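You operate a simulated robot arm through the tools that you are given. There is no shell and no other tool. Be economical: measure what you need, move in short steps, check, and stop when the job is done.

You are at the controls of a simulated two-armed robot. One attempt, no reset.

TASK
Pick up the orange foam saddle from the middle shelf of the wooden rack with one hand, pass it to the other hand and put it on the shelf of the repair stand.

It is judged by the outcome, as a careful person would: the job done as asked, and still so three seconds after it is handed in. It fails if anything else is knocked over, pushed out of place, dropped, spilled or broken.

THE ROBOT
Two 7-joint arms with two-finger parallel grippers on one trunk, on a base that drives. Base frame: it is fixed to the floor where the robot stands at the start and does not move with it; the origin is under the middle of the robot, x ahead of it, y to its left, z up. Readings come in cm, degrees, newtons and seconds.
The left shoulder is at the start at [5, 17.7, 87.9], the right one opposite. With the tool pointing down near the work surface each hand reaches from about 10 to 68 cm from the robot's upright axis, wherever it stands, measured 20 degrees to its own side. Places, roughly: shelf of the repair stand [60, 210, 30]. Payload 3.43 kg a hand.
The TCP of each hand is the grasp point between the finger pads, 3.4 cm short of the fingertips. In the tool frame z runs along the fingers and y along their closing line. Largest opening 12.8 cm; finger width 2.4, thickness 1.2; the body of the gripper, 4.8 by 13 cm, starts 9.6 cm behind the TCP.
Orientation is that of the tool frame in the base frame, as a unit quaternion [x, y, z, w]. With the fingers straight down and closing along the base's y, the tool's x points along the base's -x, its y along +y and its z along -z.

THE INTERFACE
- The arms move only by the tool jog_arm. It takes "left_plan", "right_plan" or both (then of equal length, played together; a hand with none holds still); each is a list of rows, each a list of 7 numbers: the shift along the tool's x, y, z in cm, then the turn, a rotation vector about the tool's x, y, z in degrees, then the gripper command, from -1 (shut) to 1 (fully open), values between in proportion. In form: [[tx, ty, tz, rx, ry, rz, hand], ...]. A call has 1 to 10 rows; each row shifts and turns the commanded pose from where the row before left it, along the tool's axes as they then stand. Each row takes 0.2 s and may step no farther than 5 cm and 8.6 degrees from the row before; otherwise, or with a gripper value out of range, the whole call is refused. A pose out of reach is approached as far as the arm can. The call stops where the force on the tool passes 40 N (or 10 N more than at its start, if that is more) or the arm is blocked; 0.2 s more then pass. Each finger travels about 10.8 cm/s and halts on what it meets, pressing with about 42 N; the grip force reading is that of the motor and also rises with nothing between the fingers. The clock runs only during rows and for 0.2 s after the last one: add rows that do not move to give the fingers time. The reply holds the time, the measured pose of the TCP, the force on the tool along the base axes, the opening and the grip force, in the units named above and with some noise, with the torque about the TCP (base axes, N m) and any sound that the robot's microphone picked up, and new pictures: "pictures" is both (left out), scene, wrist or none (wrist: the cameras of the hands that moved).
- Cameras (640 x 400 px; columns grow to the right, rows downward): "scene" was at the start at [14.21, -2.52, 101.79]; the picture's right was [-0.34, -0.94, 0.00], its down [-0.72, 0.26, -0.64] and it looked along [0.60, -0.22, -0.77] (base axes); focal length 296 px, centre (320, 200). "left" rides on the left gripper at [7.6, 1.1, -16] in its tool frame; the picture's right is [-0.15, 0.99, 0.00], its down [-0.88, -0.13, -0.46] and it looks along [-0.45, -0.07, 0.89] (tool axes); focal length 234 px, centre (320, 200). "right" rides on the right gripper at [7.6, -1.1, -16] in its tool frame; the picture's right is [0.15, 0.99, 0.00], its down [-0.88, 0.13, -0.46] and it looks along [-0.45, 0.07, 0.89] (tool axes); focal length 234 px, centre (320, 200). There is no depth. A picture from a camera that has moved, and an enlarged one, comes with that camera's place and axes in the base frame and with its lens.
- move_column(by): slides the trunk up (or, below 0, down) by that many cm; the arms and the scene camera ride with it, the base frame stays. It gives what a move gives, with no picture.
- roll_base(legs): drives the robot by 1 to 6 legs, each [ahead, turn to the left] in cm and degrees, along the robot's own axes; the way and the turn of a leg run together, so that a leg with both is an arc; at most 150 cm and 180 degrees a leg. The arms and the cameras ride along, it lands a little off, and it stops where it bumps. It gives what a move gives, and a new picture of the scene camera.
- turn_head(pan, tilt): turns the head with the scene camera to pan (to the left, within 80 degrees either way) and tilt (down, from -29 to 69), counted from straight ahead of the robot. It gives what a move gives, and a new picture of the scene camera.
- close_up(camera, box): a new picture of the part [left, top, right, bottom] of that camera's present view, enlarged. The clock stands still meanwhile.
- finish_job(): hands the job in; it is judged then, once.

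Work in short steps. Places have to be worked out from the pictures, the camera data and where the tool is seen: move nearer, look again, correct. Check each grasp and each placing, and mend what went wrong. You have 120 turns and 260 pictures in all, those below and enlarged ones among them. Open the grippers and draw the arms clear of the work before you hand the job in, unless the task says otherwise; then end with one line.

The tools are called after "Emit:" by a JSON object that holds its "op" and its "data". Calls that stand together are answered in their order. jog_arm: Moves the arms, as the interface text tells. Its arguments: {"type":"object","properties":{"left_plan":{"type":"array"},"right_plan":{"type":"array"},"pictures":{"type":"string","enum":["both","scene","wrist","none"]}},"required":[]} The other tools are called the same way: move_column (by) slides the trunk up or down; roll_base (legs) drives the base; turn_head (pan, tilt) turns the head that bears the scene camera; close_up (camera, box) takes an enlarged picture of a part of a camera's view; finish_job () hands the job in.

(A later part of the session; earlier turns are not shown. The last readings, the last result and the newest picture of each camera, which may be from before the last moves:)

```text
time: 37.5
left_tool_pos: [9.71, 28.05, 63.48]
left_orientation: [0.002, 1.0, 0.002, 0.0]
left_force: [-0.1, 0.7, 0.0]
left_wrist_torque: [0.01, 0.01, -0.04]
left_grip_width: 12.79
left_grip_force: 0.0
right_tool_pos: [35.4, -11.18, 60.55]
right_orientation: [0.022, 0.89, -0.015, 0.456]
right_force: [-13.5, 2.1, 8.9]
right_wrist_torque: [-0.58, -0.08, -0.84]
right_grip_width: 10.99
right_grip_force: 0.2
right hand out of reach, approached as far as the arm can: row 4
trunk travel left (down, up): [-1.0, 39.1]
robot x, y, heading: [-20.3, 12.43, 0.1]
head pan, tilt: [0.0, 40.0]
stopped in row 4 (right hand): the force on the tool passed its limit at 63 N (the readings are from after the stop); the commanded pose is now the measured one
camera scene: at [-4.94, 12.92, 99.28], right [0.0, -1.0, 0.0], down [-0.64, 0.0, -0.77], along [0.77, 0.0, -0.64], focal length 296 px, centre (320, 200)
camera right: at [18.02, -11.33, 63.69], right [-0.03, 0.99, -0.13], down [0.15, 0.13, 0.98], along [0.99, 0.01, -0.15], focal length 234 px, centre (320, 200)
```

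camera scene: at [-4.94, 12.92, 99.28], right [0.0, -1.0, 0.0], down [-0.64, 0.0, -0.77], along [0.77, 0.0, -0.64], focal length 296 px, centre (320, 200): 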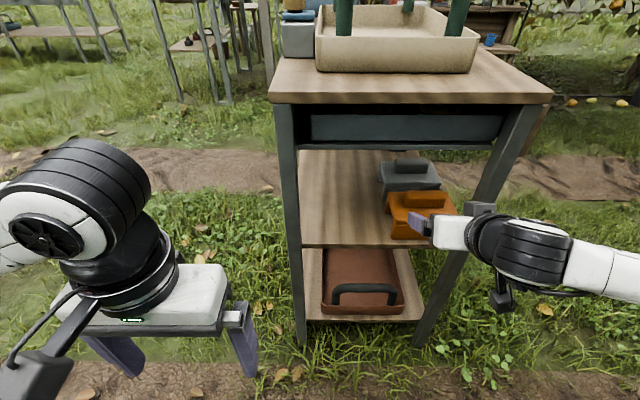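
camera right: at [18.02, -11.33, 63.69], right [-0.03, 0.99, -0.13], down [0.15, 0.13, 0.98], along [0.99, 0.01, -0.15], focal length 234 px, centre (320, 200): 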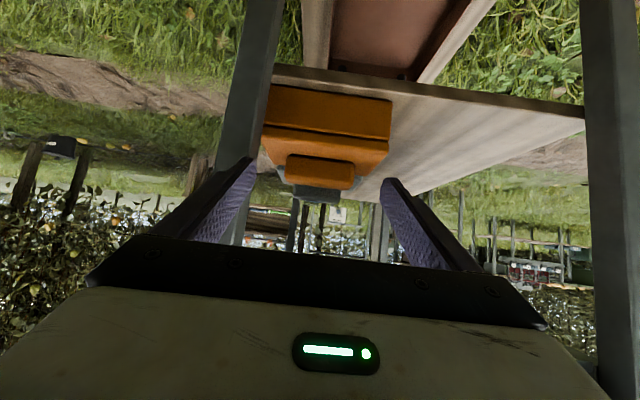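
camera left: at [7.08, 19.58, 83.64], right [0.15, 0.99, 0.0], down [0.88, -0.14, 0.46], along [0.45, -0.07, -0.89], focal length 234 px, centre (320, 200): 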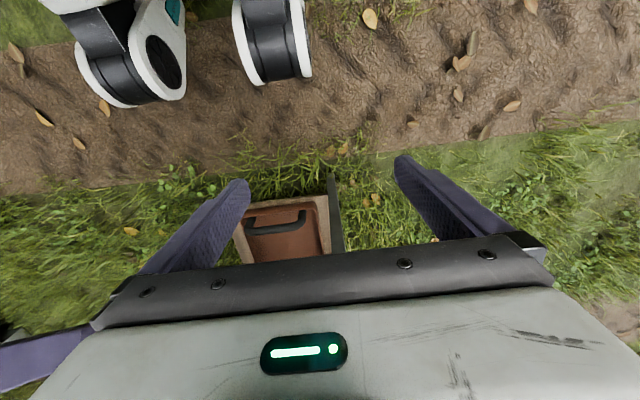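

Contact: the torque indicates the right fingertip touched the front of the right rack leg, so its inner face is nearer than thought (y≈-17.3). I'll back straight off 5 cm and check that nothing moved.

Emit:
{"op": "jog_arm", "data": {"right_plan": [[1.45, 0, -2.05, 0, 0, 0, 0.72], [1.45, 0, -2.05, 0, 0, 0, 0.72], [0, 0, 0, 0, 0, 0, 0.72]]}}

Emit:
{"op": "close_up", "data": {"camera": "scene", "box": [360, 140, 520, 250]}}

Emit:
{"op": "close_up", "data": {"camera": "right", "box": [200, 60, 420, 220]}}

```text
time: 38.2
left_tool_pos: [9.73, 28.14, 63.54]
left_orientation: [0.001, 1.0, 0.0, -0.001]
left_force: [0.0, -0.3, -0.2]
left_wrist_torque: [0.01, 0.0, 0.0]
left_grip_width: 12.8
left_grip_force: 0.0
right_tool_pos: [30.36, -10.99, 60.41]
right_orientation: [0.022, 0.89, -0.016, 0.454]
right_force: [0.8, -0.1, 0.9]
right_wrist_torque: [-0.05, 0.0, -0.02]
right_grip_width: 11.02
right_grip_force: 0.1
trunk travel left (down, up): [-1.0, 39.1]
robot x, y, heading: [-20.38, 12.76, 0.4]
head pan, tilt: [0.0, 40.0]
camera scene: at [-4.81, 12.89, 99.23], right [0.0, -1.0, 0.0], down [-0.64, 0.0, -0.77], along [0.77, 0.0, -0.64], focal length 296 px, centre (320, 200)
camera right: at [13.1, -11.15, 63.58], right [-0.03, 0.99, -0.13], down [0.15, 0.13, 0.98], along [0.99, 0.01, -0.16], focal length 234 px, centre (320, 200)
```

scene: 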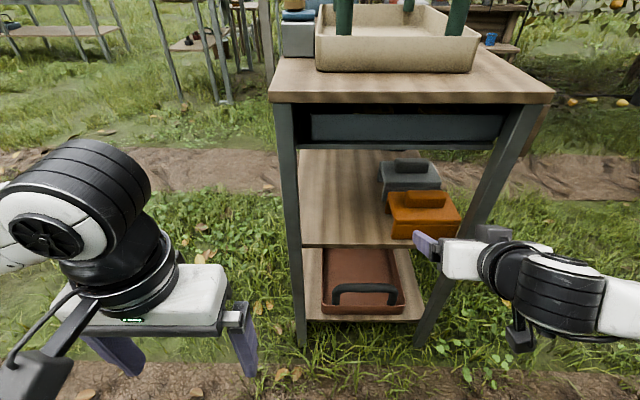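
right: 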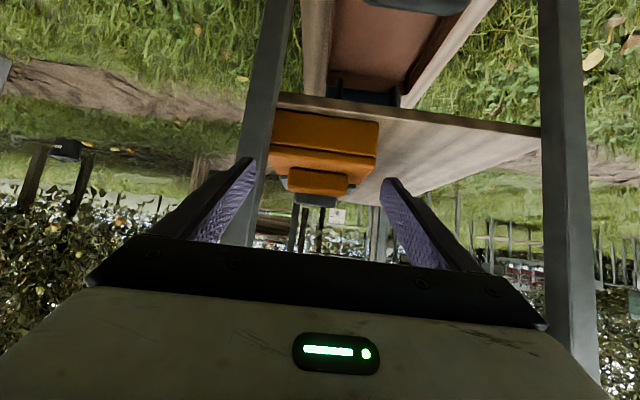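

```text
3.64 times, centred on (440, 195) of scene
camera zoom: at [-4.81, 12.89, 99.23], right [0.0, -1.0, 0.0], down [-0.64, 0.0, -0.77], along [0.77, 0.0, -0.64], focal length 1076 px, centre (-116, 218)
```

zoom: 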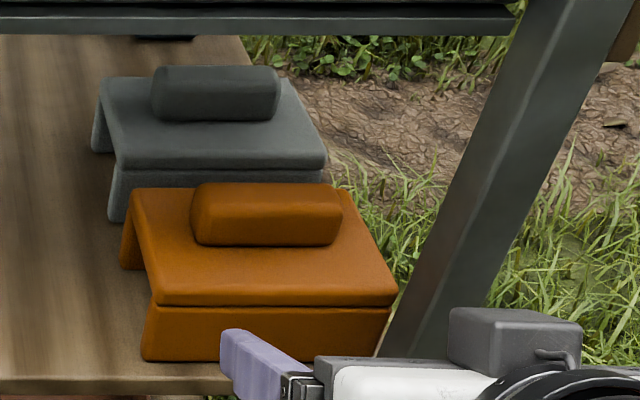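

```text
2.50 times, centred on (310, 140) of right
camera zoom: at [13.1, -11.15, 63.58], right [-0.03, 0.99, -0.13], down [0.15, 0.13, 0.98], along [0.99, 0.01, -0.16], focal length 585 px, centre (345, 350)
```

zoom: 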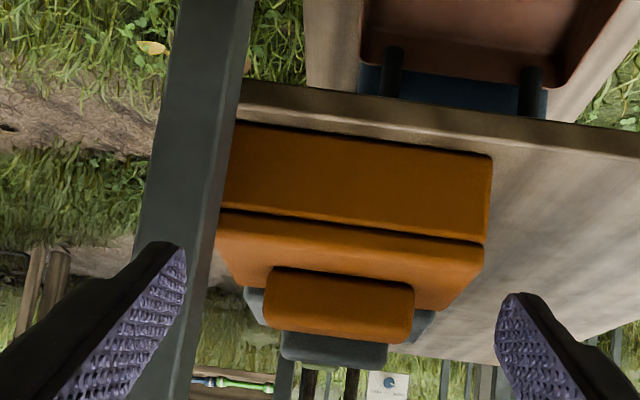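

Nothing has moved. Refined: ridge x≈46.5–50, y -7 to -16.2, z 54.2–57; leg inner face y≈-18. A straight entry is too tight, so I'll come in yawed about 12° right with the hand fully open. I'll use the right finger to slide the saddle left a few cm first.

Emit:
{"op": "jog_arm", "data": {"right_plan": [[0, 2, 0, 3.65, 0, 2.65, 1], [0, 2, 0, 3.65, 0, 2.65, 1], [-1.08, 0, 2.88, 0, 0, 0, 1], [-1.08, 0, 2.88, 0, 0, 0, 1], [-1.08, 0, 2.88, 0, 0, 0, 1], [0, 0, 0, 0, 0, 0, 1]]}}

Emit:
{"op": "close_up", "data": {"camera": "scene", "box": [360, 140, 520, 250]}}

```text
time: 39.6
left_tool_pos: [9.73, 28.12, 63.47]
left_orientation: [0.002, 1.0, 0.0, -0.001]
left_force: [0.1, -0.3, 0.1]
left_wrist_torque: [0.01, -0.02, 0.0]
left_grip_width: 12.81
left_grip_force: 0.0
right_tool_pos: [39.6, -8.75, 57.78]
right_orientation: [0.091, 0.886, -0.05, 0.452]
right_force: [0.7, 0.3, 0.8]
right_wrist_torque: [0.02, -0.01, 0.03]
right_grip_width: 12.82
right_grip_force: 0.1
trunk travel left (down, up): [-1.0, 39.1]
robot x, y, heading: [-20.53, 12.77, -0.1]
head pan, tilt: [0.0, 40.0]
camera scene: at [-4.81, 12.89, 99.23], right [0.0, -1.0, 0.0], down [-0.64, 0.0, -0.77], along [0.77, 0.0, -0.64], focal length 296 px, centre (320, 200)
camera right: at [22.4, -6.28, 61.08], right [0.12, 0.98, -0.13], down [0.17, 0.1, 0.98], along [0.98, -0.14, -0.16], focal length 234 px, centre (320, 200)
```

scene: 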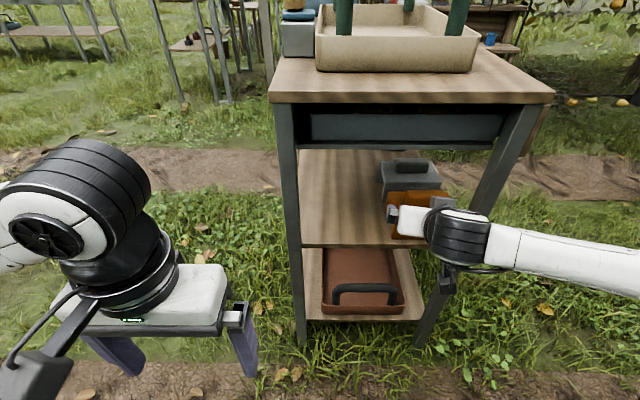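
right: 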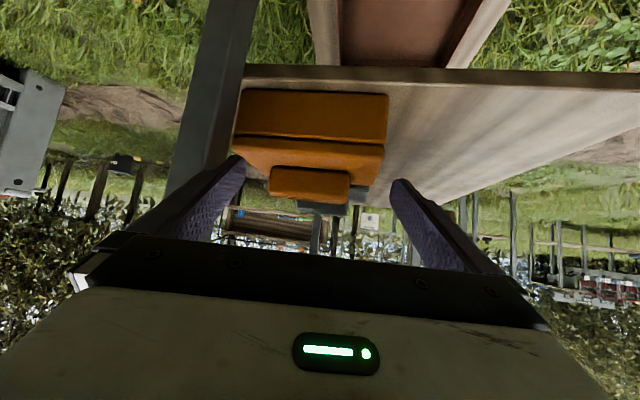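

```text
3.64 times, centred on (440, 195) of scene
camera zoom: at [-4.81, 12.89, 99.23], right [0.0, -1.0, 0.0], down [-0.64, 0.0, -0.77], along [0.77, 0.0, -0.64], focal length 1076 px, centre (-116, 218)
```

zoom: 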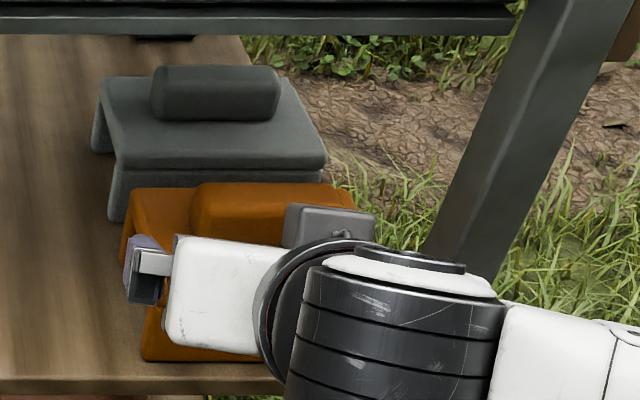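

The ridge lies between the open fingers. I advance 7 cm horizontally along the hand's heading.

Emit:
{"op": "jog_arm", "data": {"right_plan": [[-1.03, 0, 1.42, 0, 0, 0, 1], [-1.03, 0, 1.42, 0, 0, 0, 1], [-1.03, 0, 1.42, 0, 0, 0, 1], [-1.03, 0, 1.42, 0, 0, 0, 1], [0, 0, 0, 0, 0, 0, 1]]}}

Emit:
{"op": "close_up", "data": {"camera": "right", "box": [160, 60, 480, 260]}}

```text
time: 40.9
left_tool_pos: [9.74, 27.96, 63.6]
left_orientation: [0.001, 1.0, 0.001, -0.001]
left_force: [0.0, -0.7, -1.1]
left_wrist_torque: [0.01, -0.03, 0.03]
left_grip_width: 12.8
left_grip_force: 0.1
right_tool_pos: [46.39, -10.28, 57.94]
right_orientation: [0.092, 0.885, -0.051, 0.453]
right_force: [-0.3, -0.1, -0.3]
right_wrist_torque: [0.01, 0.0, -0.03]
right_grip_width: 12.8
right_grip_force: 0.0
trunk travel left (down, up): [-1.0, 39.1]
robot x, y, heading: [-20.24, 12.92, 0.1]
head pan, tilt: [0.0, 40.0]
camera scene: at [-4.81, 12.89, 99.23], right [0.0, -1.0, 0.0], down [-0.64, 0.0, -0.77], along [0.77, 0.0, -0.64], focal length 296 px, centre (320, 200)
camera right: at [29.34, -7.62, 61.1], right [0.12, 0.98, -0.13], down [0.17, 0.1, 0.98], along [0.98, -0.14, -0.16], focal length 234 px, centre (320, 200)
```

scene: 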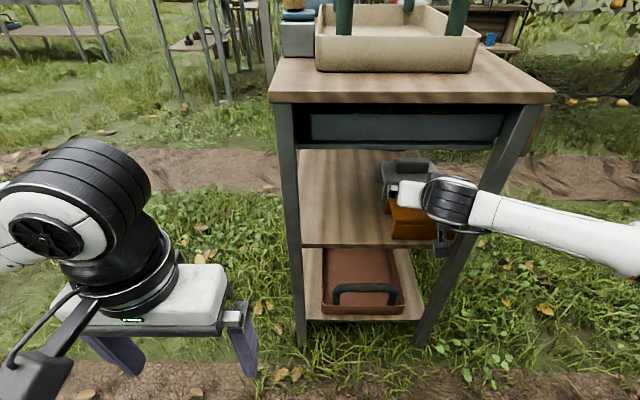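
right: 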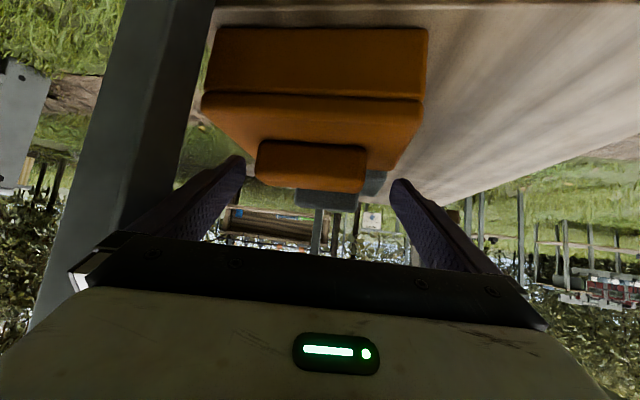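

```text
2.00 times, centred on (320, 160) of right
camera zoom: at [29.34, -7.62, 61.1], right [0.12, 0.98, -0.13], down [0.17, 0.1, 0.98], along [0.98, -0.14, -0.16], focal length 468 px, centre (320, 280)
```

zoom: 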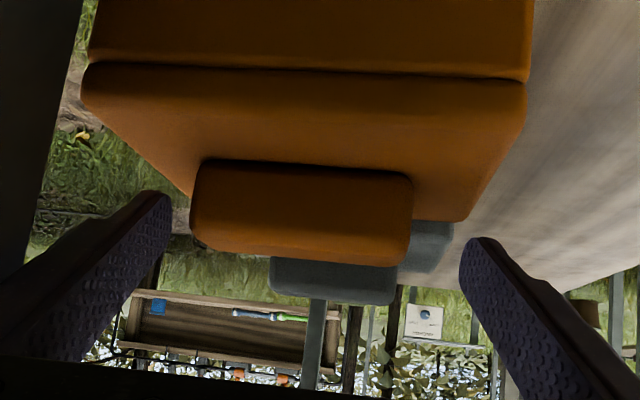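

Fingertips straddle the ridge with about 1 cm clearance on the right and just above the saddle's top. I'll nudge in 1.2 cm, down 0.5 cm, then push left about 4.5 cm.

Emit:
{"op": "jog_arm", "data": {"right_plan": [[-0.3, 0, 1.26, 0, 0, 0, 1], [0.12, 0.98, -0.17, 0, 0, 0, 1], [0.12, 0.98, -0.17, 0, 0, 0, 1], [0.12, 0.98, -0.17, 0, 0, 0, 1], [0.12, 0.98, -0.17, 0, 0, 0, 1], [0.06, 0.5, -0.08, 0, 0, 0, 1], [0, 0, 0, 0, 0, 0, 1]]}}

Emit:
{"op": "close_up", "data": {"camera": "right", "box": [160, 60, 480, 260]}}

```text
time: 42.5
left_tool_pos: [9.67, 28.03, 63.57]
left_orientation: [0.002, 1.0, 0.002, -0.001]
left_force: [-0.5, -0.2, -0.2]
left_wrist_torque: [0.01, 0.0, 0.01]
left_grip_width: 12.82
left_grip_force: 0.1
right_tool_pos: [47.44, -5.91, 57.43]
right_orientation: [0.093, 0.885, -0.052, 0.452]
right_force: [-0.1, -0.6, 0.0]
right_wrist_torque: [-0.02, 0.01, 0.02]
right_grip_width: 12.8
right_grip_force: 0.0
trunk travel left (down, up): [-1.0, 39.1]
robot x, y, heading: [-20.4, 12.82, -0.1]
head pan, tilt: [0.0, 40.0]
camera scene: at [-4.81, 12.89, 99.24], right [0.0, -1.0, 0.0], down [-0.64, 0.0, -0.77], along [0.77, 0.0, -0.64], focal length 296 px, centre (320, 200)
camera right: at [30.38, -3.41, 60.62], right [0.12, 0.98, -0.13], down [0.17, 0.1, 0.98], along [0.98, -0.14, -0.16], focal length 234 px, centre (320, 200)
```

scene: 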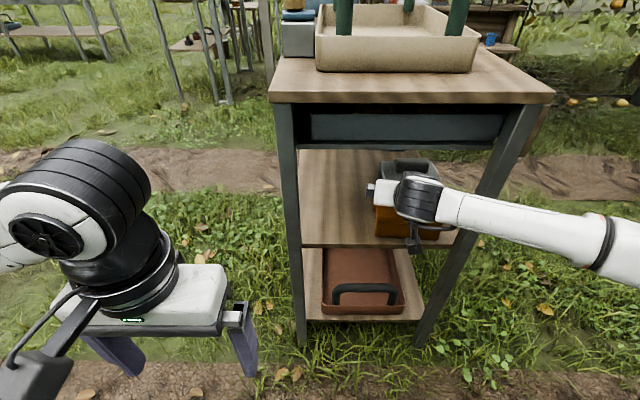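
right: 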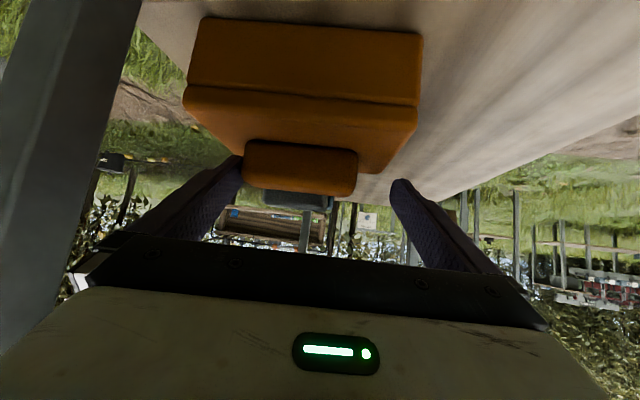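

```text
2.00 times, centred on (320, 160) of right
camera zoom: at [30.38, -3.41, 60.62], right [0.12, 0.98, -0.13], down [0.17, 0.1, 0.98], along [0.98, -0.14, -0.16], focal length 468 px, centre (320, 280)
```

zoom: 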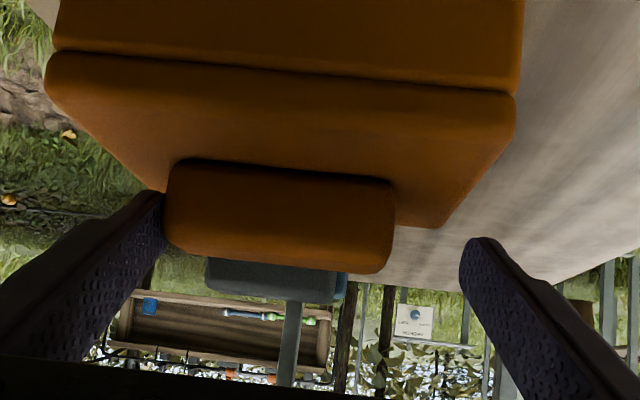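

The saddle slid about 3 cm left and turned slightly toward the hand's yaw. Now I close on the ridge ends.

Emit:
{"op": "jog_arm", "data": {"right_plan": [[-0.4, 0.3, 0.55, 0, 0, 0, 0.8], [0, 0, 0, 0, 0, 0, 0.6], [0, 0, 0, 0, 0, 0, 0.4], [0, 0, 0, 0, 0, 0, -0.2], [0, 0, 0, 0, 0, 0, -0.2]], "pictures": "none"}}

Emit:
{"op": "close_up", "data": {"camera": "right", "box": [160, 60, 480, 260]}}

```text
time: 43.6
left_tool_pos: [9.81, 28.19, 63.44]
left_orientation: [0.001, 1.0, 0.0, -0.001]
left_force: [0.0, 0.0, 0.3]
left_wrist_torque: [-0.01, -0.02, -0.02]
left_grip_width: 12.81
left_grip_force: 0.0
right_tool_pos: [48.28, -5.82, 57.38]
right_orientation: [0.093, 0.885, -0.052, 0.453]
right_force: [-0.2, -0.7, 0.4]
right_wrist_torque: [0.02, -0.04, -0.02]
right_grip_width: 9.21
right_grip_force: 41.8
trunk travel left (down, up): [-1.0, 39.1]
robot x, y, heading: [-20.5, 12.8, 0.1]
head pan, tilt: [0.0, 40.0]
```

```text
2.00 times, centred on (320, 160) of right
camera zoom: at [31.13, -3.28, 60.64], right [0.12, 0.98, -0.13], down [0.17, 0.1, 0.98], along [0.98, -0.14, -0.16], focal length 468 px, centre (320, 280)
```

zoom: 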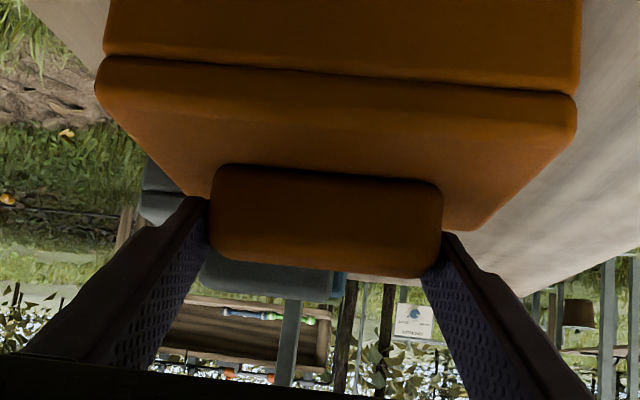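

Firm grip: 9.2 cm at 42 N. I'll lift 2.5 cm and check the load before pulling out.

Emit:
{"op": "jog_arm", "data": {"right_plan": [[-0.8, 0, -0.58, 0, 0, 0, -0.3], [-0.8, 0, -0.58, 0, 0, 0, -0.3], [-0.45, 0, -0.3, 0, 0, 0, -0.3], [0, 0, 0, 0, 0, 0, -0.3]]}}

```text
time: 44.6
left_tool_pos: [9.77, 27.92, 63.49]
left_orientation: [0.001, 1.0, 0.001, -0.001]
left_force: [0.1, 0.4, -0.2]
left_wrist_torque: [0.01, 0.01, 0.02]
left_grip_width: 12.78
left_grip_force: 0.1
right_tool_pos: [48.36, -5.86, 59.96]
right_orientation: [0.092, 0.886, -0.051, 0.452]
right_force: [1.3, 0.2, -1.1]
right_wrist_torque: [-0.03, 0.04, -0.01]
right_grip_width: 9.17
right_grip_force: 41.8
trunk travel left (down, up): [-1.0, 39.1]
robot x, y, heading: [-20.01, 12.72, 0.3]
head pan, tilt: [0.0, 40.0]
camera scene: at [-4.8, 12.89, 99.23], right [0.0, -1.0, 0.0], down [-0.64, 0.0, -0.77], along [0.77, 0.0, -0.64], focal length 296 px, centre (320, 200)
camera right: at [31.19, -3.36, 63.13], right [0.12, 0.98, -0.13], down [0.17, 0.1, 0.98], along [0.98, -0.14, -0.16], focal length 234 px, centre (320, 200)
```

scene: 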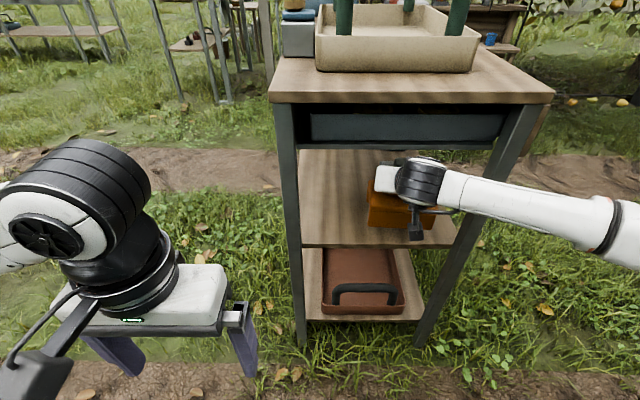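
right: 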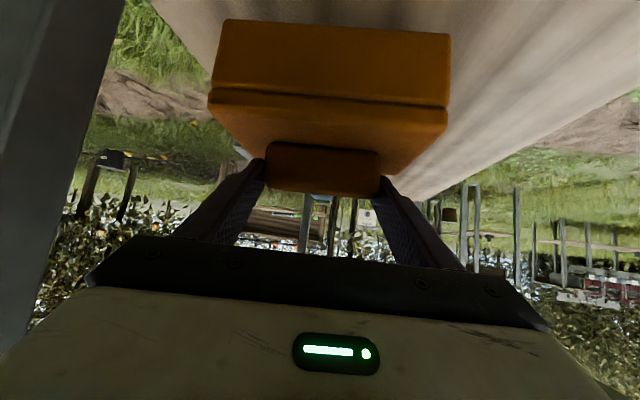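

It lifted cleanly (light, about 1 N). I'll pull it straight out toward me.

Emit:
{"op": "jog_arm", "data": {"right_plan": [[2.0, -0.83, -2.9, 0, 0, 0, -0.3], [2.0, -0.83, -2.9, 0, 0, 0, -0.3], [2.0, -0.83, -2.9, 0, 0, 0, -0.3], [2.0, -0.83, -2.9, 0, 0, 0, -0.3], [0, 0, 0, 0, 0, 0, -0.3]]}}

```text
time: 45.9
left_tool_pos: [9.71, 28.0, 63.47]
left_orientation: [0.002, 1.0, 0.0, -0.001]
left_force: [-0.3, 0.2, 0.2]
left_wrist_torque: [0.0, 0.01, 0.02]
left_grip_width: 12.81
left_grip_force: 0.1
right_tool_pos: [34.09, -5.96, 60.44]
right_orientation: [0.094, 0.885, -0.052, 0.453]
right_force: [-0.9, 0.4, 0.1]
right_wrist_torque: [-0.01, 0.01, 0.0]
right_grip_width: 9.18
right_grip_force: 42.1
trunk travel left (down, up): [-1.0, 39.1]
robot x, y, heading: [-20.37, 12.73, 0.3]
head pan, tilt: [0.0, 40.0]
camera scene: at [-4.81, 12.89, 99.23], right [0.0, -1.0, 0.0], down [-0.64, 0.0, -0.77], along [0.77, 0.0, -0.64], focal length 296 px, centre (320, 200)
camera right: at [16.84, -3.31, 63.58], right [0.12, 0.98, -0.13], down [0.17, 0.1, 0.98], along [0.98, -0.14, -0.16], focal length 234 px, centre (320, 200)
```

scene: 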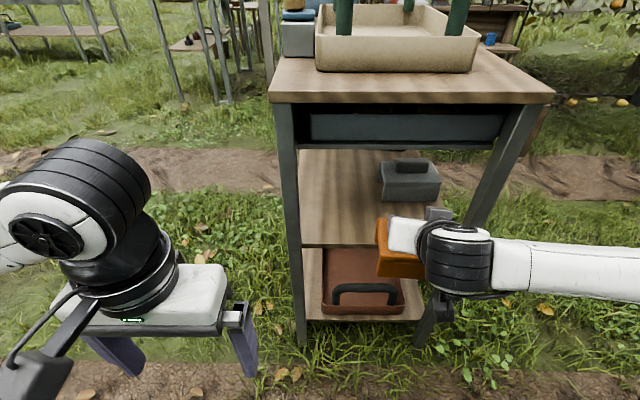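
right: 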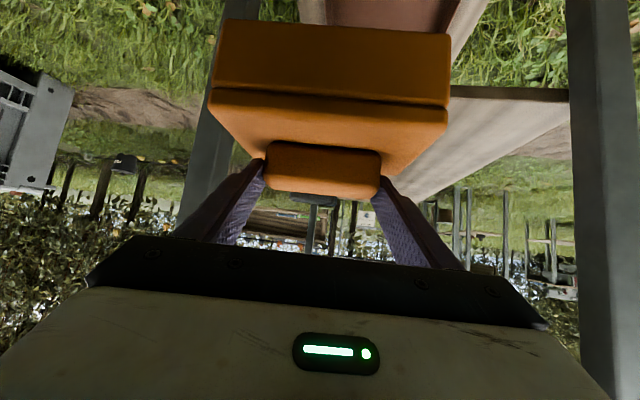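

The saddle is out of the rack. I'll back the base 7 cm for room, then raise and draw the right hand in, squaring its yaw for the handover.

Emit:
{"op": "roll_base", "data": {"legs": [[-7, 0]]}}

Emit:
{"op": "jog_arm", "data": {"right_plan": [[-1.5, 1, -2, -3.3, 0, -2.3, -0.3], [-1.5, 1, -2, -3.3, 0, -2.3, -0.3], [-1.5, 1, -2, -3.3, 0, -2.3, -0.3], [-1, 1, -2, 0, 0, 0, -0.3], [0, 0, 0, 0, 0, 0, -0.3]]}}

```text
time: 46.9
left_tool_pos: [2.72, 28.01, 63.61]
left_orientation: [0.002, 1.0, 0.001, -0.001]
left_force: [0.3, 0.0, 0.0]
left_wrist_torque: [-0.02, 0.03, -0.01]
left_grip_width: 12.78
left_grip_force: 0.0
right_tool_pos: [27.01, -5.93, 60.36]
right_orientation: [0.091, 0.885, -0.05, 0.453]
right_force: [0.6, 0.1, -2.1]
right_wrist_torque: [-0.03, 0.0, 0.01]
right_grip_width: 9.17
right_grip_force: 41.5
trunk travel left (down, up): [-1.0, 39.1]
robot x, y, heading: [-27.6, 12.58, -0.0]
head pan, tilt: [0.0, 40.0]
camera scene: at [-11.89, 12.88, 99.23], right [0.0, -1.0, 0.0], down [-0.64, 0.0, -0.77], along [0.77, 0.0, -0.64], focal length 296 px, centre (320, 200)
```

scene: 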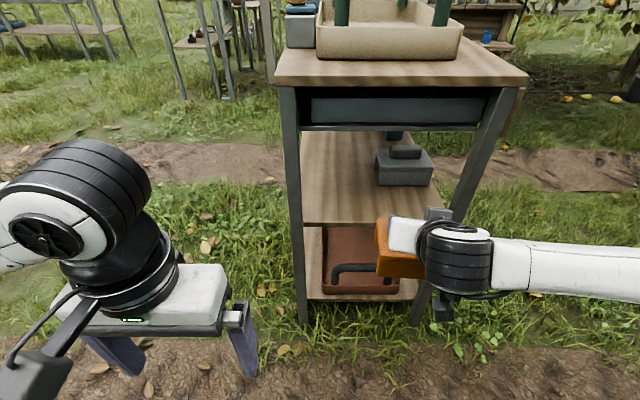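

```text
time: 48.1
left_tool_pos: [2.59, 28.12, 63.48]
left_orientation: [0.002, 1.0, 0.001, -0.001]
left_force: [0.2, 0.1, 1.2]
left_wrist_torque: [0.02, -0.01, -0.02]
left_grip_width: 12.78
left_grip_force: 0.1
right_tool_pos: [24.1, -1.52, 69.73]
right_orientation: [-0.001, 0.891, -0.001, 0.455]
right_force: [0.4, 0.5, -1.5]
right_wrist_torque: [0.0, 0.02, 0.04]
right_grip_width: 9.15
right_grip_force: 42.1
trunk travel left (down, up): [-1.0, 39.1]
robot x, y, heading: [-27.1, 12.68, -0.0]
head pan, tilt: [0.0, 40.0]
camera scene: at [-11.9, 12.89, 99.23], right [0.0, -1.0, 0.0], down [-0.64, 0.0, -0.77], along [0.77, 0.0, -0.64], focal length 296 px, centre (320, 200)
camera right: at [6.75, -2.63, 72.95], right [-0.09, 0.99, -0.12], down [0.15, 0.13, 0.98], along [0.99, 0.07, -0.16], focal length 234 px, centre (320, 200)
```

scene: 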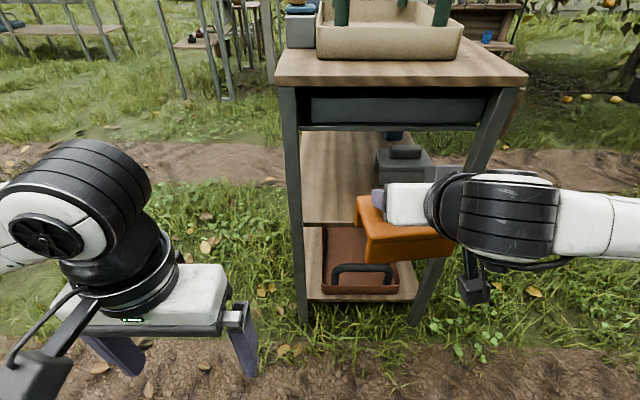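
right: 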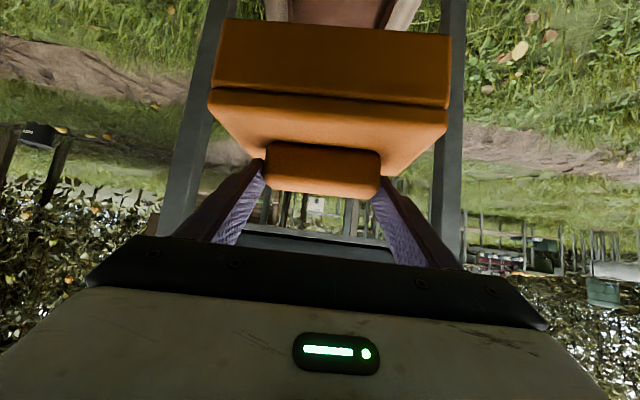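

Now the saddle is level and square at about (24, -1.5, 70). I'll zoom to measure it before the left hand comes in.

Emit:
{"op": "close_up", "data": {"camera": "scene", "box": [330, 160, 490, 280]}}

```text
3.33 times, centred on (410, 220) of scene
camera zoom: at [-11.9, 12.89, 99.23], right [0.0, -1.0, 0.0], down [-0.64, 0.0, -0.77], along [0.77, 0.0, -0.64], focal length 986 px, centre (20, 133)
```

zoom: 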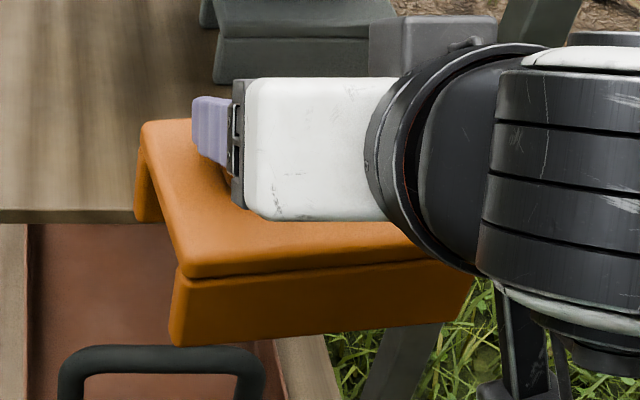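

The saddle is an arch (slab with front and rear flaps), about 9 cm front to back, yawed ≈+8° in the hand. To make it natural for the left hand, I'll yaw the right hand 30° left and bring it toward my centreline.

Emit:
{"op": "jog_arm", "data": {"right_plan": [[0, 2, 0, -6.1, 0, -4.35, -0.3], [0, 2, 0, -6.1, 0, -4.35, -0.3], [0, 2, 0, -6.1, 0, -4.35, -0.3], [0, 2, 0, -6.1, 0, -4.35, -0.3], [0, 0, 0, 0, 0, 0, -0.3]]}}

Emit:
{"op": "close_up", "data": {"camera": "scene", "box": [300, 140, 460, 260]}}

```text
time: 49.3
left_tool_pos: [2.67, 28.11, 63.56]
left_orientation: [0.001, 1.0, 0.001, -0.002]
left_force: [-0.1, 0.9, -0.1]
left_wrist_torque: [0.02, -0.01, 0.01]
left_grip_width: 12.79
left_grip_force: 0.0
right_tool_pos: [22.81, 6.38, 69.6]
right_orientation: [-0.231, 0.86, 0.118, 0.439]
right_force: [-0.7, -0.4, -1.1]
right_wrist_torque: [-0.03, 0.01, 0.01]
right_grip_width: 9.14
right_grip_force: 42.4
trunk travel left (down, up): [-1.0, 39.1]
robot x, y, heading: [-27.4, 13.06, 0.2]
head pan, tilt: [0.0, 40.0]
camera scene: at [-11.9, 12.89, 99.23], right [0.0, -1.0, 0.0], down [-0.64, 0.0, -0.77], along [0.77, 0.0, -0.64], focal length 296 px, centre (320, 200)
camera right: at [8.22, -3.29, 72.84], right [-0.57, 0.81, -0.12], down [0.06, 0.19, 0.98], along [0.82, 0.55, -0.16], focal length 234 px, centre (320, 200)
```

scene: 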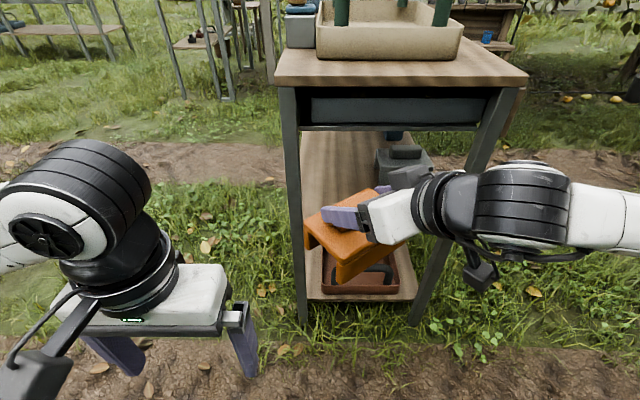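
right: 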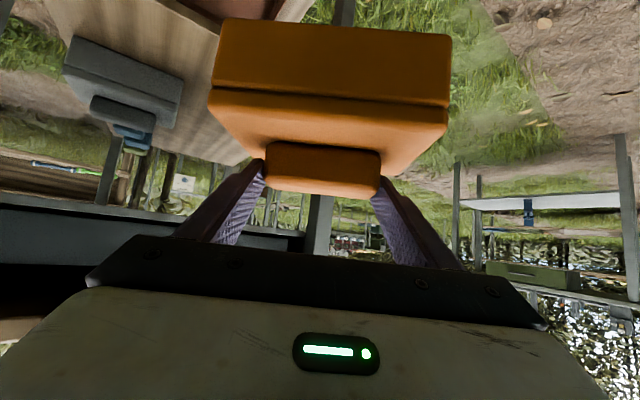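

```text
3.33 times, centred on (380, 200) of scene
camera zoom: at [-11.9, 12.89, 99.23], right [0.0, -1.0, 0.0], down [-0.64, 0.0, -0.77], along [0.77, 0.0, -0.64], focal length 986 px, centre (120, 200)
```

zoom: 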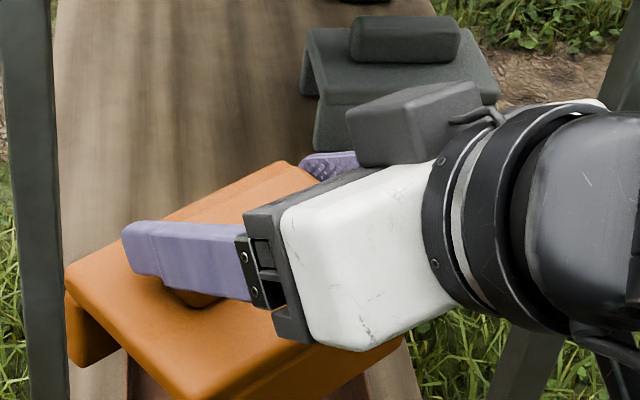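

Saddle box now: yaw ≈38°, left end midpoint ≈(18.4, 12.4), centre (22.7, 6.6), z 58.7–66.2. Left hand: yaw 52° to the right, then tilt 54° and move to a standoff about 10 cm short of the left end.

Emit:
{"op": "jog_arm", "data": {"left_plan": [[0, 0, 0, 0, 0, 7.5, 1], [0, 0, 0, 0, 0, 7.5, 1], [0, 0, 0, 0, 0, 7.5, 1], [0, 0, 0, 0, 0, 7.5, 1], [0, 0, 0, 0, 0, 7.5, 1], [0, 0, 0, 0, 0, 7.5, 1], [0, 0, 0, 0, 0, 7.0, 1]], "pictures": "none"}}

Emit:
{"op": "jog_arm", "data": {"left_plan": [[-2.14, 0.37, 0, 0, -7.7, 0, 1], [-2.12, 0.37, 0.29, 0, -7.7, 0, 1], [-2.06, 0.37, 0.57, 0, -7.7, 0, 1], [-1.97, 0.37, 0.84, 0, -7.7, 0, 1], [-1.84, 0.37, 1.1, 0, -7.7, 0, 1], [-1.67, 0.37, 1.33, 0, -7.7, 0, 1], [-1.48, 0.37, 1.54, 0, -7.7, 0, 1], [0, 0, 0, 0, 0, 0, 1]]}}

```text
time: 50.9
left_tool_pos: [2.74, 28.02, 63.53]
left_orientation: [0.441, 0.897, 0.0, -0.001]
left_force: [-0.4, -0.1, -0.1]
left_wrist_torque: [-0.04, 0.03, 0.01]
left_grip_width: 12.81
left_grip_force: 0.1
right_tool_pos: [22.66, 6.45, 69.61]
right_orientation: [-0.229, 0.861, 0.117, 0.439]
right_force: [0.0, -0.3, -0.9]
right_wrist_torque: [-0.01, 0.03, 0.02]
right_grip_width: 9.16
right_grip_force: 42.1
trunk travel left (down, up): [-1.0, 39.1]
robot x, y, heading: [-27.07, 12.8, 0.2]
head pan, tilt: [0.0, 40.0]
```

```text
time: 52.7
left_tool_pos: [14.0, 17.85, 63.67]
left_orientation: [0.393, 0.801, -0.199, 0.406]
left_force: [0.7, 0.2, -0.6]
left_wrist_torque: [-0.03, 0.03, 0.0]
left_grip_width: 12.79
left_grip_force: 0.0
right_tool_pos: [22.55, 6.24, 69.65]
right_orientation: [-0.231, 0.86, 0.119, 0.439]
right_force: [-0.6, 0.8, -1.0]
right_wrist_torque: [-0.03, 0.01, -0.03]
right_grip_width: 9.16
right_grip_force: 42.0
trunk travel left (down, up): [-1.0, 39.1]
robot x, y, heading: [-27.44, 12.93, 0.3]
head pan, tilt: [0.0, 40.0]
camera scene: at [-11.9, 12.89, 99.23], right [0.0, -1.0, 0.0], down [-0.64, 0.0, -0.77], along [0.77, 0.0, -0.64], focal length 296 px, centre (320, 200)
camera left: at [4.16, 32.35, 67.03], right [0.83, 0.54, 0.12], down [-0.01, -0.2, 0.98], along [0.55, -0.82, -0.16], focal length 234 px, centre (320, 200)
```

scene: 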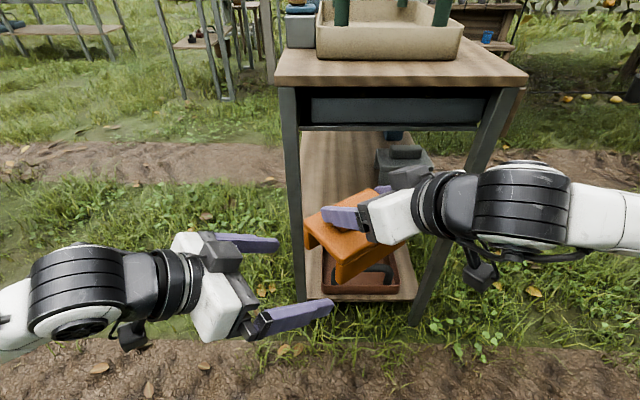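
left: 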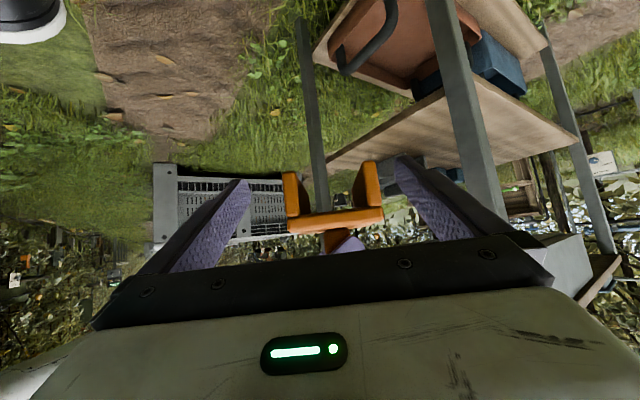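

The left hand reached the standoff exactly and sees the arch end-on between its fingers. A close-up will check centring and height.

Emit:
{"op": "close_up", "data": {"camera": "left", "box": [220, 130, 440, 270]}}

```text
2.86 times, centred on (330, 200) of left
camera zoom: at [4.16, 32.35, 67.03], right [0.83, 0.54, 0.12], down [-0.01, -0.2, 0.98], along [0.55, -0.82, -0.16], focal length 669 px, centre (291, 200)
```

zoom: 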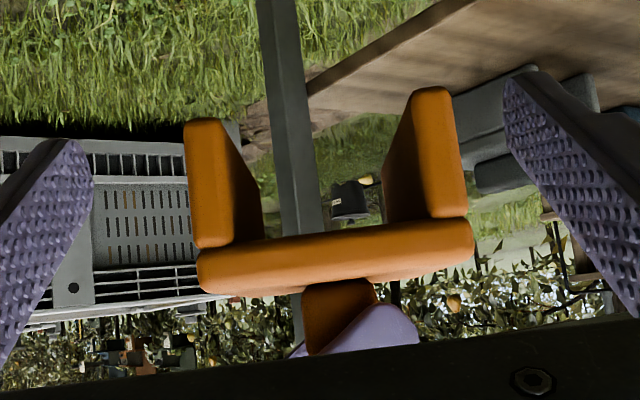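

The saddle end is centred about 0.7 cm off the hand axis, 7 cm ahead, with its bottom at z≈59.6. I'll correct sideways and advance 10 cm horizontally, fingers open.

Emit:
{"op": "jog_arm", "data": {"left_plan": [[0, 0.65, 0, 0, 0, 0, 1], [-1.18, 0, 1.62, 0, 0, 0, 1], [-1.18, 0, 1.62, 0, 0, 0, 1], [-1.18, 0, 1.62, 0, 0, 0, 1], [-1.18, 0, 1.62, 0, 0, 0, 1], [-1.18, 0, 1.62, 0, 0, 0, 1], [0, 0, 0, 0, 0, 0, 1]]}}

Emit:
{"op": "close_up", "data": {"camera": "scene", "box": [260, 140, 460, 300]}}

```text
time: 54.3
left_tool_pos: [20.49, 10.37, 63.55]
left_orientation: [0.393, 0.801, -0.199, 0.406]
left_force: [-1.4, 0.4, -0.1]
left_wrist_torque: [-0.04, 0.03, -0.03]
left_grip_width: 12.8
left_grip_force: 0.2
right_tool_pos: [22.64, 6.35, 69.65]
right_orientation: [-0.231, 0.86, 0.119, 0.439]
right_force: [0.0, 0.1, -1.1]
right_wrist_torque: [0.01, -0.03, 0.01]
right_grip_width: 9.16
right_grip_force: 42.2
trunk travel left (down, up): [-1.0, 39.1]
robot x, y, heading: [-27.01, 12.76, 0.1]
head pan, tilt: [0.0, 40.0]
camera scene: at [-11.9, 12.88, 99.23], right [0.0, -1.0, 0.0], down [-0.64, 0.0, -0.77], along [0.77, 0.0, -0.64], focal length 296 px, centre (320, 200)
camera left: at [10.77, 24.67, 66.99], right [0.83, 0.54, 0.12], down [-0.01, -0.2, 0.98], along [0.55, -0.82, -0.16], focal length 234 px, centre (320, 200)
```

scene: 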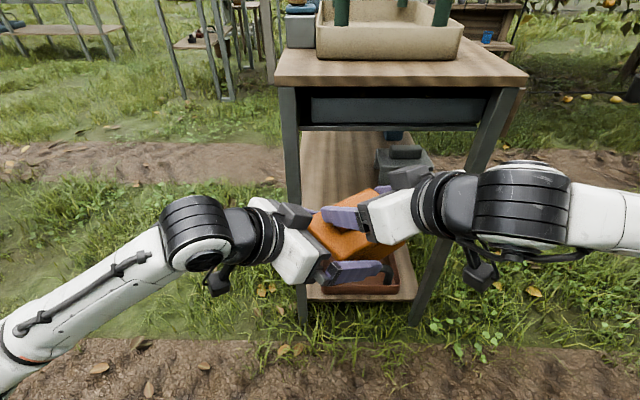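
left: 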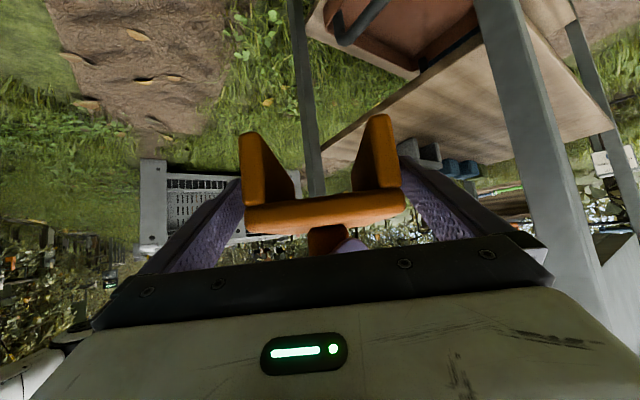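

```text
2.50 times, centred on (360, 220) of scene
camera zoom: at [-11.9, 12.88, 99.23], right [0.0, -1.0, 0.0], down [-0.64, 0.0, -0.77], along [0.77, 0.0, -0.64], focal length 740 px, centre (220, 150)
```

zoom: 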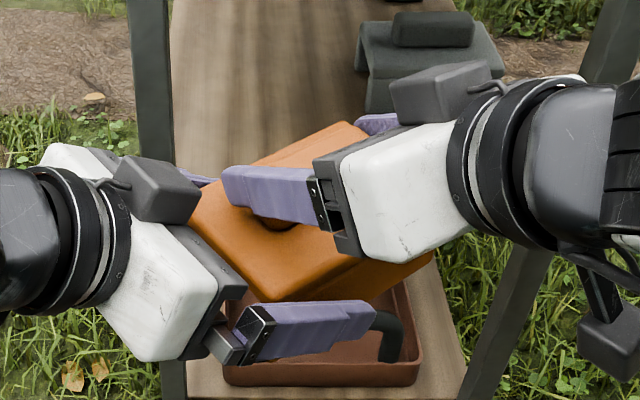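

Left fingers flank the flaps. I close the left hand gradually.

Emit:
{"op": "jog_arm", "data": {"left_plan": [[0, 0, 0, 0, 0, 0, 0.7], [0, 0, 0, 0, 0, 0, 0.5], [0, 0, 0, 0, 0, 0, 0.3], [0, 0, 0, 0, 0, 0, -0.2], [0, 0, 0, 0, 0, 0, -0.3], [0, 0, 0, 0, 0, 0, -0.3]]}}

Emit:
{"op": "close_up", "data": {"camera": "scene", "box": [260, 140, 460, 300]}}

```text
time: 55.7
left_tool_pos: [20.6, 10.31, 63.62]
left_orientation: [0.392, 0.801, -0.198, 0.406]
left_force: [12.9, 12.2, -2.7]
left_wrist_torque: [-0.61, 0.69, -1.55]
left_grip_width: 10.49
left_grip_force: 42.0
right_tool_pos: [22.62, 6.47, 69.63]
right_orientation: [-0.231, 0.861, 0.118, 0.438]
right_force: [-13.4, -11.5, 2.3]
right_wrist_torque: [0.06, 0.21, 2.28]
right_grip_width: 9.17
right_grip_force: 42.3
trunk travel left (down, up): [-1.0, 39.1]
robot x, y, heading: [-27.27, 12.52, 0.2]
head pan, tilt: [0.0, 40.0]
camera scene: at [-11.9, 12.89, 99.23], right [0.0, -1.0, 0.0], down [-0.64, 0.0, -0.77], along [0.77, 0.0, -0.64], focal length 296 px, centre (320, 200)
camera left: at [10.8, 24.75, 66.97], right [0.83, 0.54, 0.12], down [-0.01, -0.2, 0.98], along [0.55, -0.82, -0.16], focal length 234 px, centre (320, 200)
```

scene: 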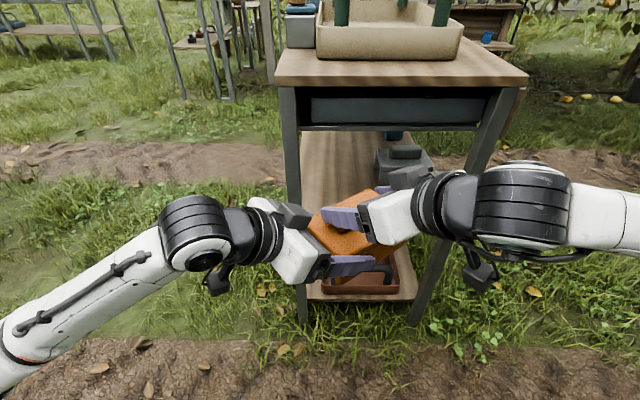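
left: 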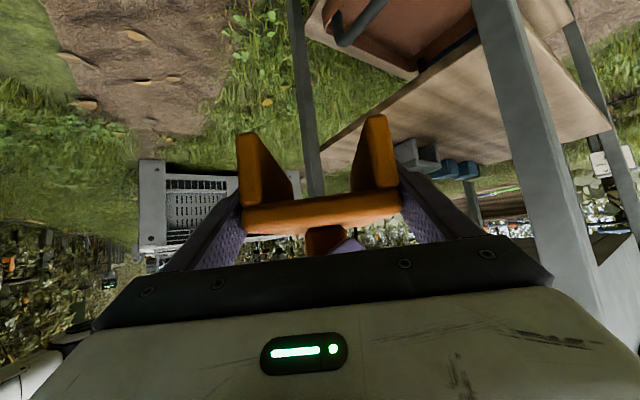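

```text
2.50 times, centred on (360, 220) of scene
camera zoom: at [-11.9, 12.89, 99.23], right [0.0, -1.0, 0.0], down [-0.64, 0.0, -0.77], along [0.77, 0.0, -0.64], focal length 740 px, centre (220, 150)
```

zoom: 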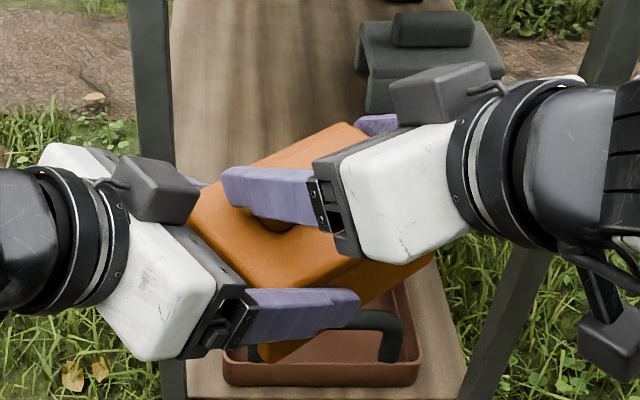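

The grip closed at 10.5 cm but with about 18 N side force, so the left hand is slightly off-centre. I'll shift it a little along its closing line to relieve that.

Emit:
{"op": "jog_arm", "data": {"left_plan": [[0, 0.3, 0, 0, 0, 0, -0.3], [0, 0, 0, 0, 0, 0, -0.3]], "pictures": "none"}}

```text
time: 56.3
left_tool_pos: [20.7, 10.34, 63.53]
left_orientation: [0.394, 0.8, -0.2, 0.406]
left_force: [4.3, 4.2, -0.4]
left_wrist_torque: [0.35, 0.11, -1.35]
left_grip_width: 10.49
left_grip_force: 42.1
right_tool_pos: [22.7, 6.27, 69.68]
right_orientation: [-0.23, 0.861, 0.118, 0.439]
right_force: [-4.9, -4.7, 0.1]
right_wrist_torque: [-0.53, 0.16, 1.56]
right_grip_width: 9.14
right_grip_force: 42.2
trunk travel left (down, up): [-1.0, 39.1]
robot x, y, heading: [-27.25, 12.84, 0.3]
head pan, tilt: [0.0, 40.0]
```

The side force is down to 6 N. Now I open the right hand a little and see if the left hand holds it.

Emit:
{"op": "jog_arm", "data": {"right_plan": [[0, 0, 0, 0, 0, 0, 0.55], [0, 0, 0, 0, 0, 0, 0.7], [0, 0, 0, 0, 0, 0, 0.7]]}}

```text
time: 57.1
left_tool_pos: [20.85, 10.35, 63.46]
left_orientation: [0.393, 0.801, -0.199, 0.406]
left_force: [-0.4, 0.0, -0.2]
left_wrist_torque: [0.0, 0.02, 0.02]
left_grip_width: 10.45
left_grip_force: 41.6
right_tool_pos: [22.65, 6.36, 69.66]
right_orientation: [-0.23, 0.861, 0.117, 0.439]
right_force: [-0.2, 0.9, 0.2]
right_wrist_torque: [-0.03, -0.02, 0.02]
right_grip_width: 10.87
right_grip_force: 0.0
trunk travel left (down, up): [-1.0, 39.1]
robot x, y, heading: [-27.45, 12.64, -0.2]
head pan, tilt: [0.0, 40.0]
camera scene: at [-11.9, 12.89, 99.23], right [0.0, -1.0, 0.0], down [-0.64, 0.0, -0.77], along [0.77, 0.0, -0.64], focal length 296 px, centre (320, 200)
camera right: at [8.21, -3.28, 72.85], right [-0.57, 0.81, -0.12], down [0.06, 0.19, 0.98], along [0.82, 0.55, -0.16], focal length 234 px, centre (320, 200)
```

scene: 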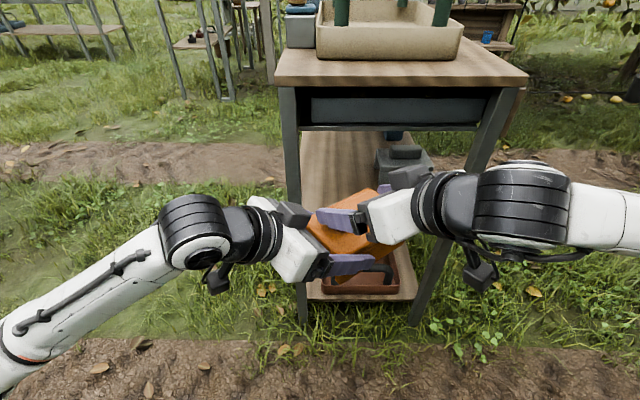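
right: 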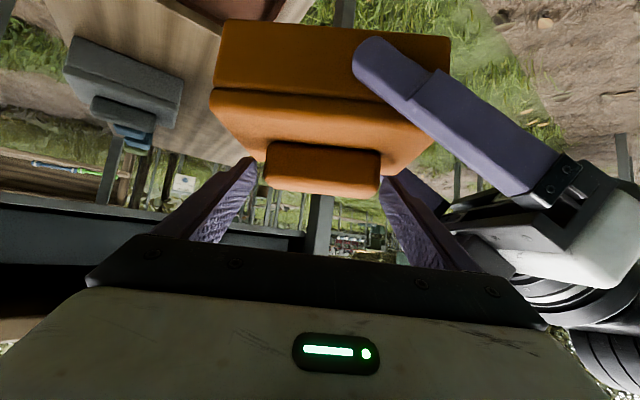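

The left hand holds it alone. I withdraw the right hand along its own axis and then off to the right.

Emit:
{"op": "jog_arm", "data": {"right_plan": [[0, 0, -4, 0, 0, 0, 0.7], [0, 0, -4, 0, 0, 0, 0.7], [0, 0, -4, 0, 0, 0, 0.7], [0, -4, 0, 0, 8, 0, 0.7], [0, -4, 0, 0, 8, 0, 0.7], [0, -4, 0, 0, 8, 0, 0.7], [0, -4, 0, 0, 8, 0, 0.7]], "pictures": "scene"}}

```text
time: 58.7
left_tool_pos: [20.8, 10.43, 63.49]
left_orientation: [0.393, 0.801, -0.199, 0.406]
left_force: [0.2, -0.4, 1.1]
left_wrist_torque: [0.0, 0.04, 0.0]
left_grip_width: 10.41
left_grip_force: 42.3
right_tool_pos: [23.39, -12.42, 76.96]
right_orientation: [-0.255, 0.948, 0.05, 0.183]
right_force: [-0.4, -0.3, 0.5]
right_wrist_torque: [0.01, -0.02, 0.01]
right_grip_width: 10.9
right_grip_force: 0.1
right hand out of reach, approached as far as the arm can: row 3
trunk travel left (down, up): [-1.0, 39.1]
robot x, y, heading: [-27.06, 12.72, -0.0]
head pan, tilt: [0.0, 40.0]
camera scene: at [-11.9, 12.89, 99.23], right [0.0, -1.0, 0.0], down [-0.64, 0.0, -0.77], along [0.77, 0.0, -0.64], focal length 296 px, centre (320, 200)
```

scene: 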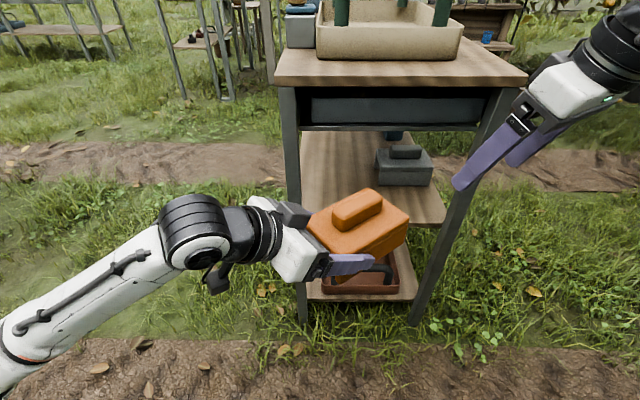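

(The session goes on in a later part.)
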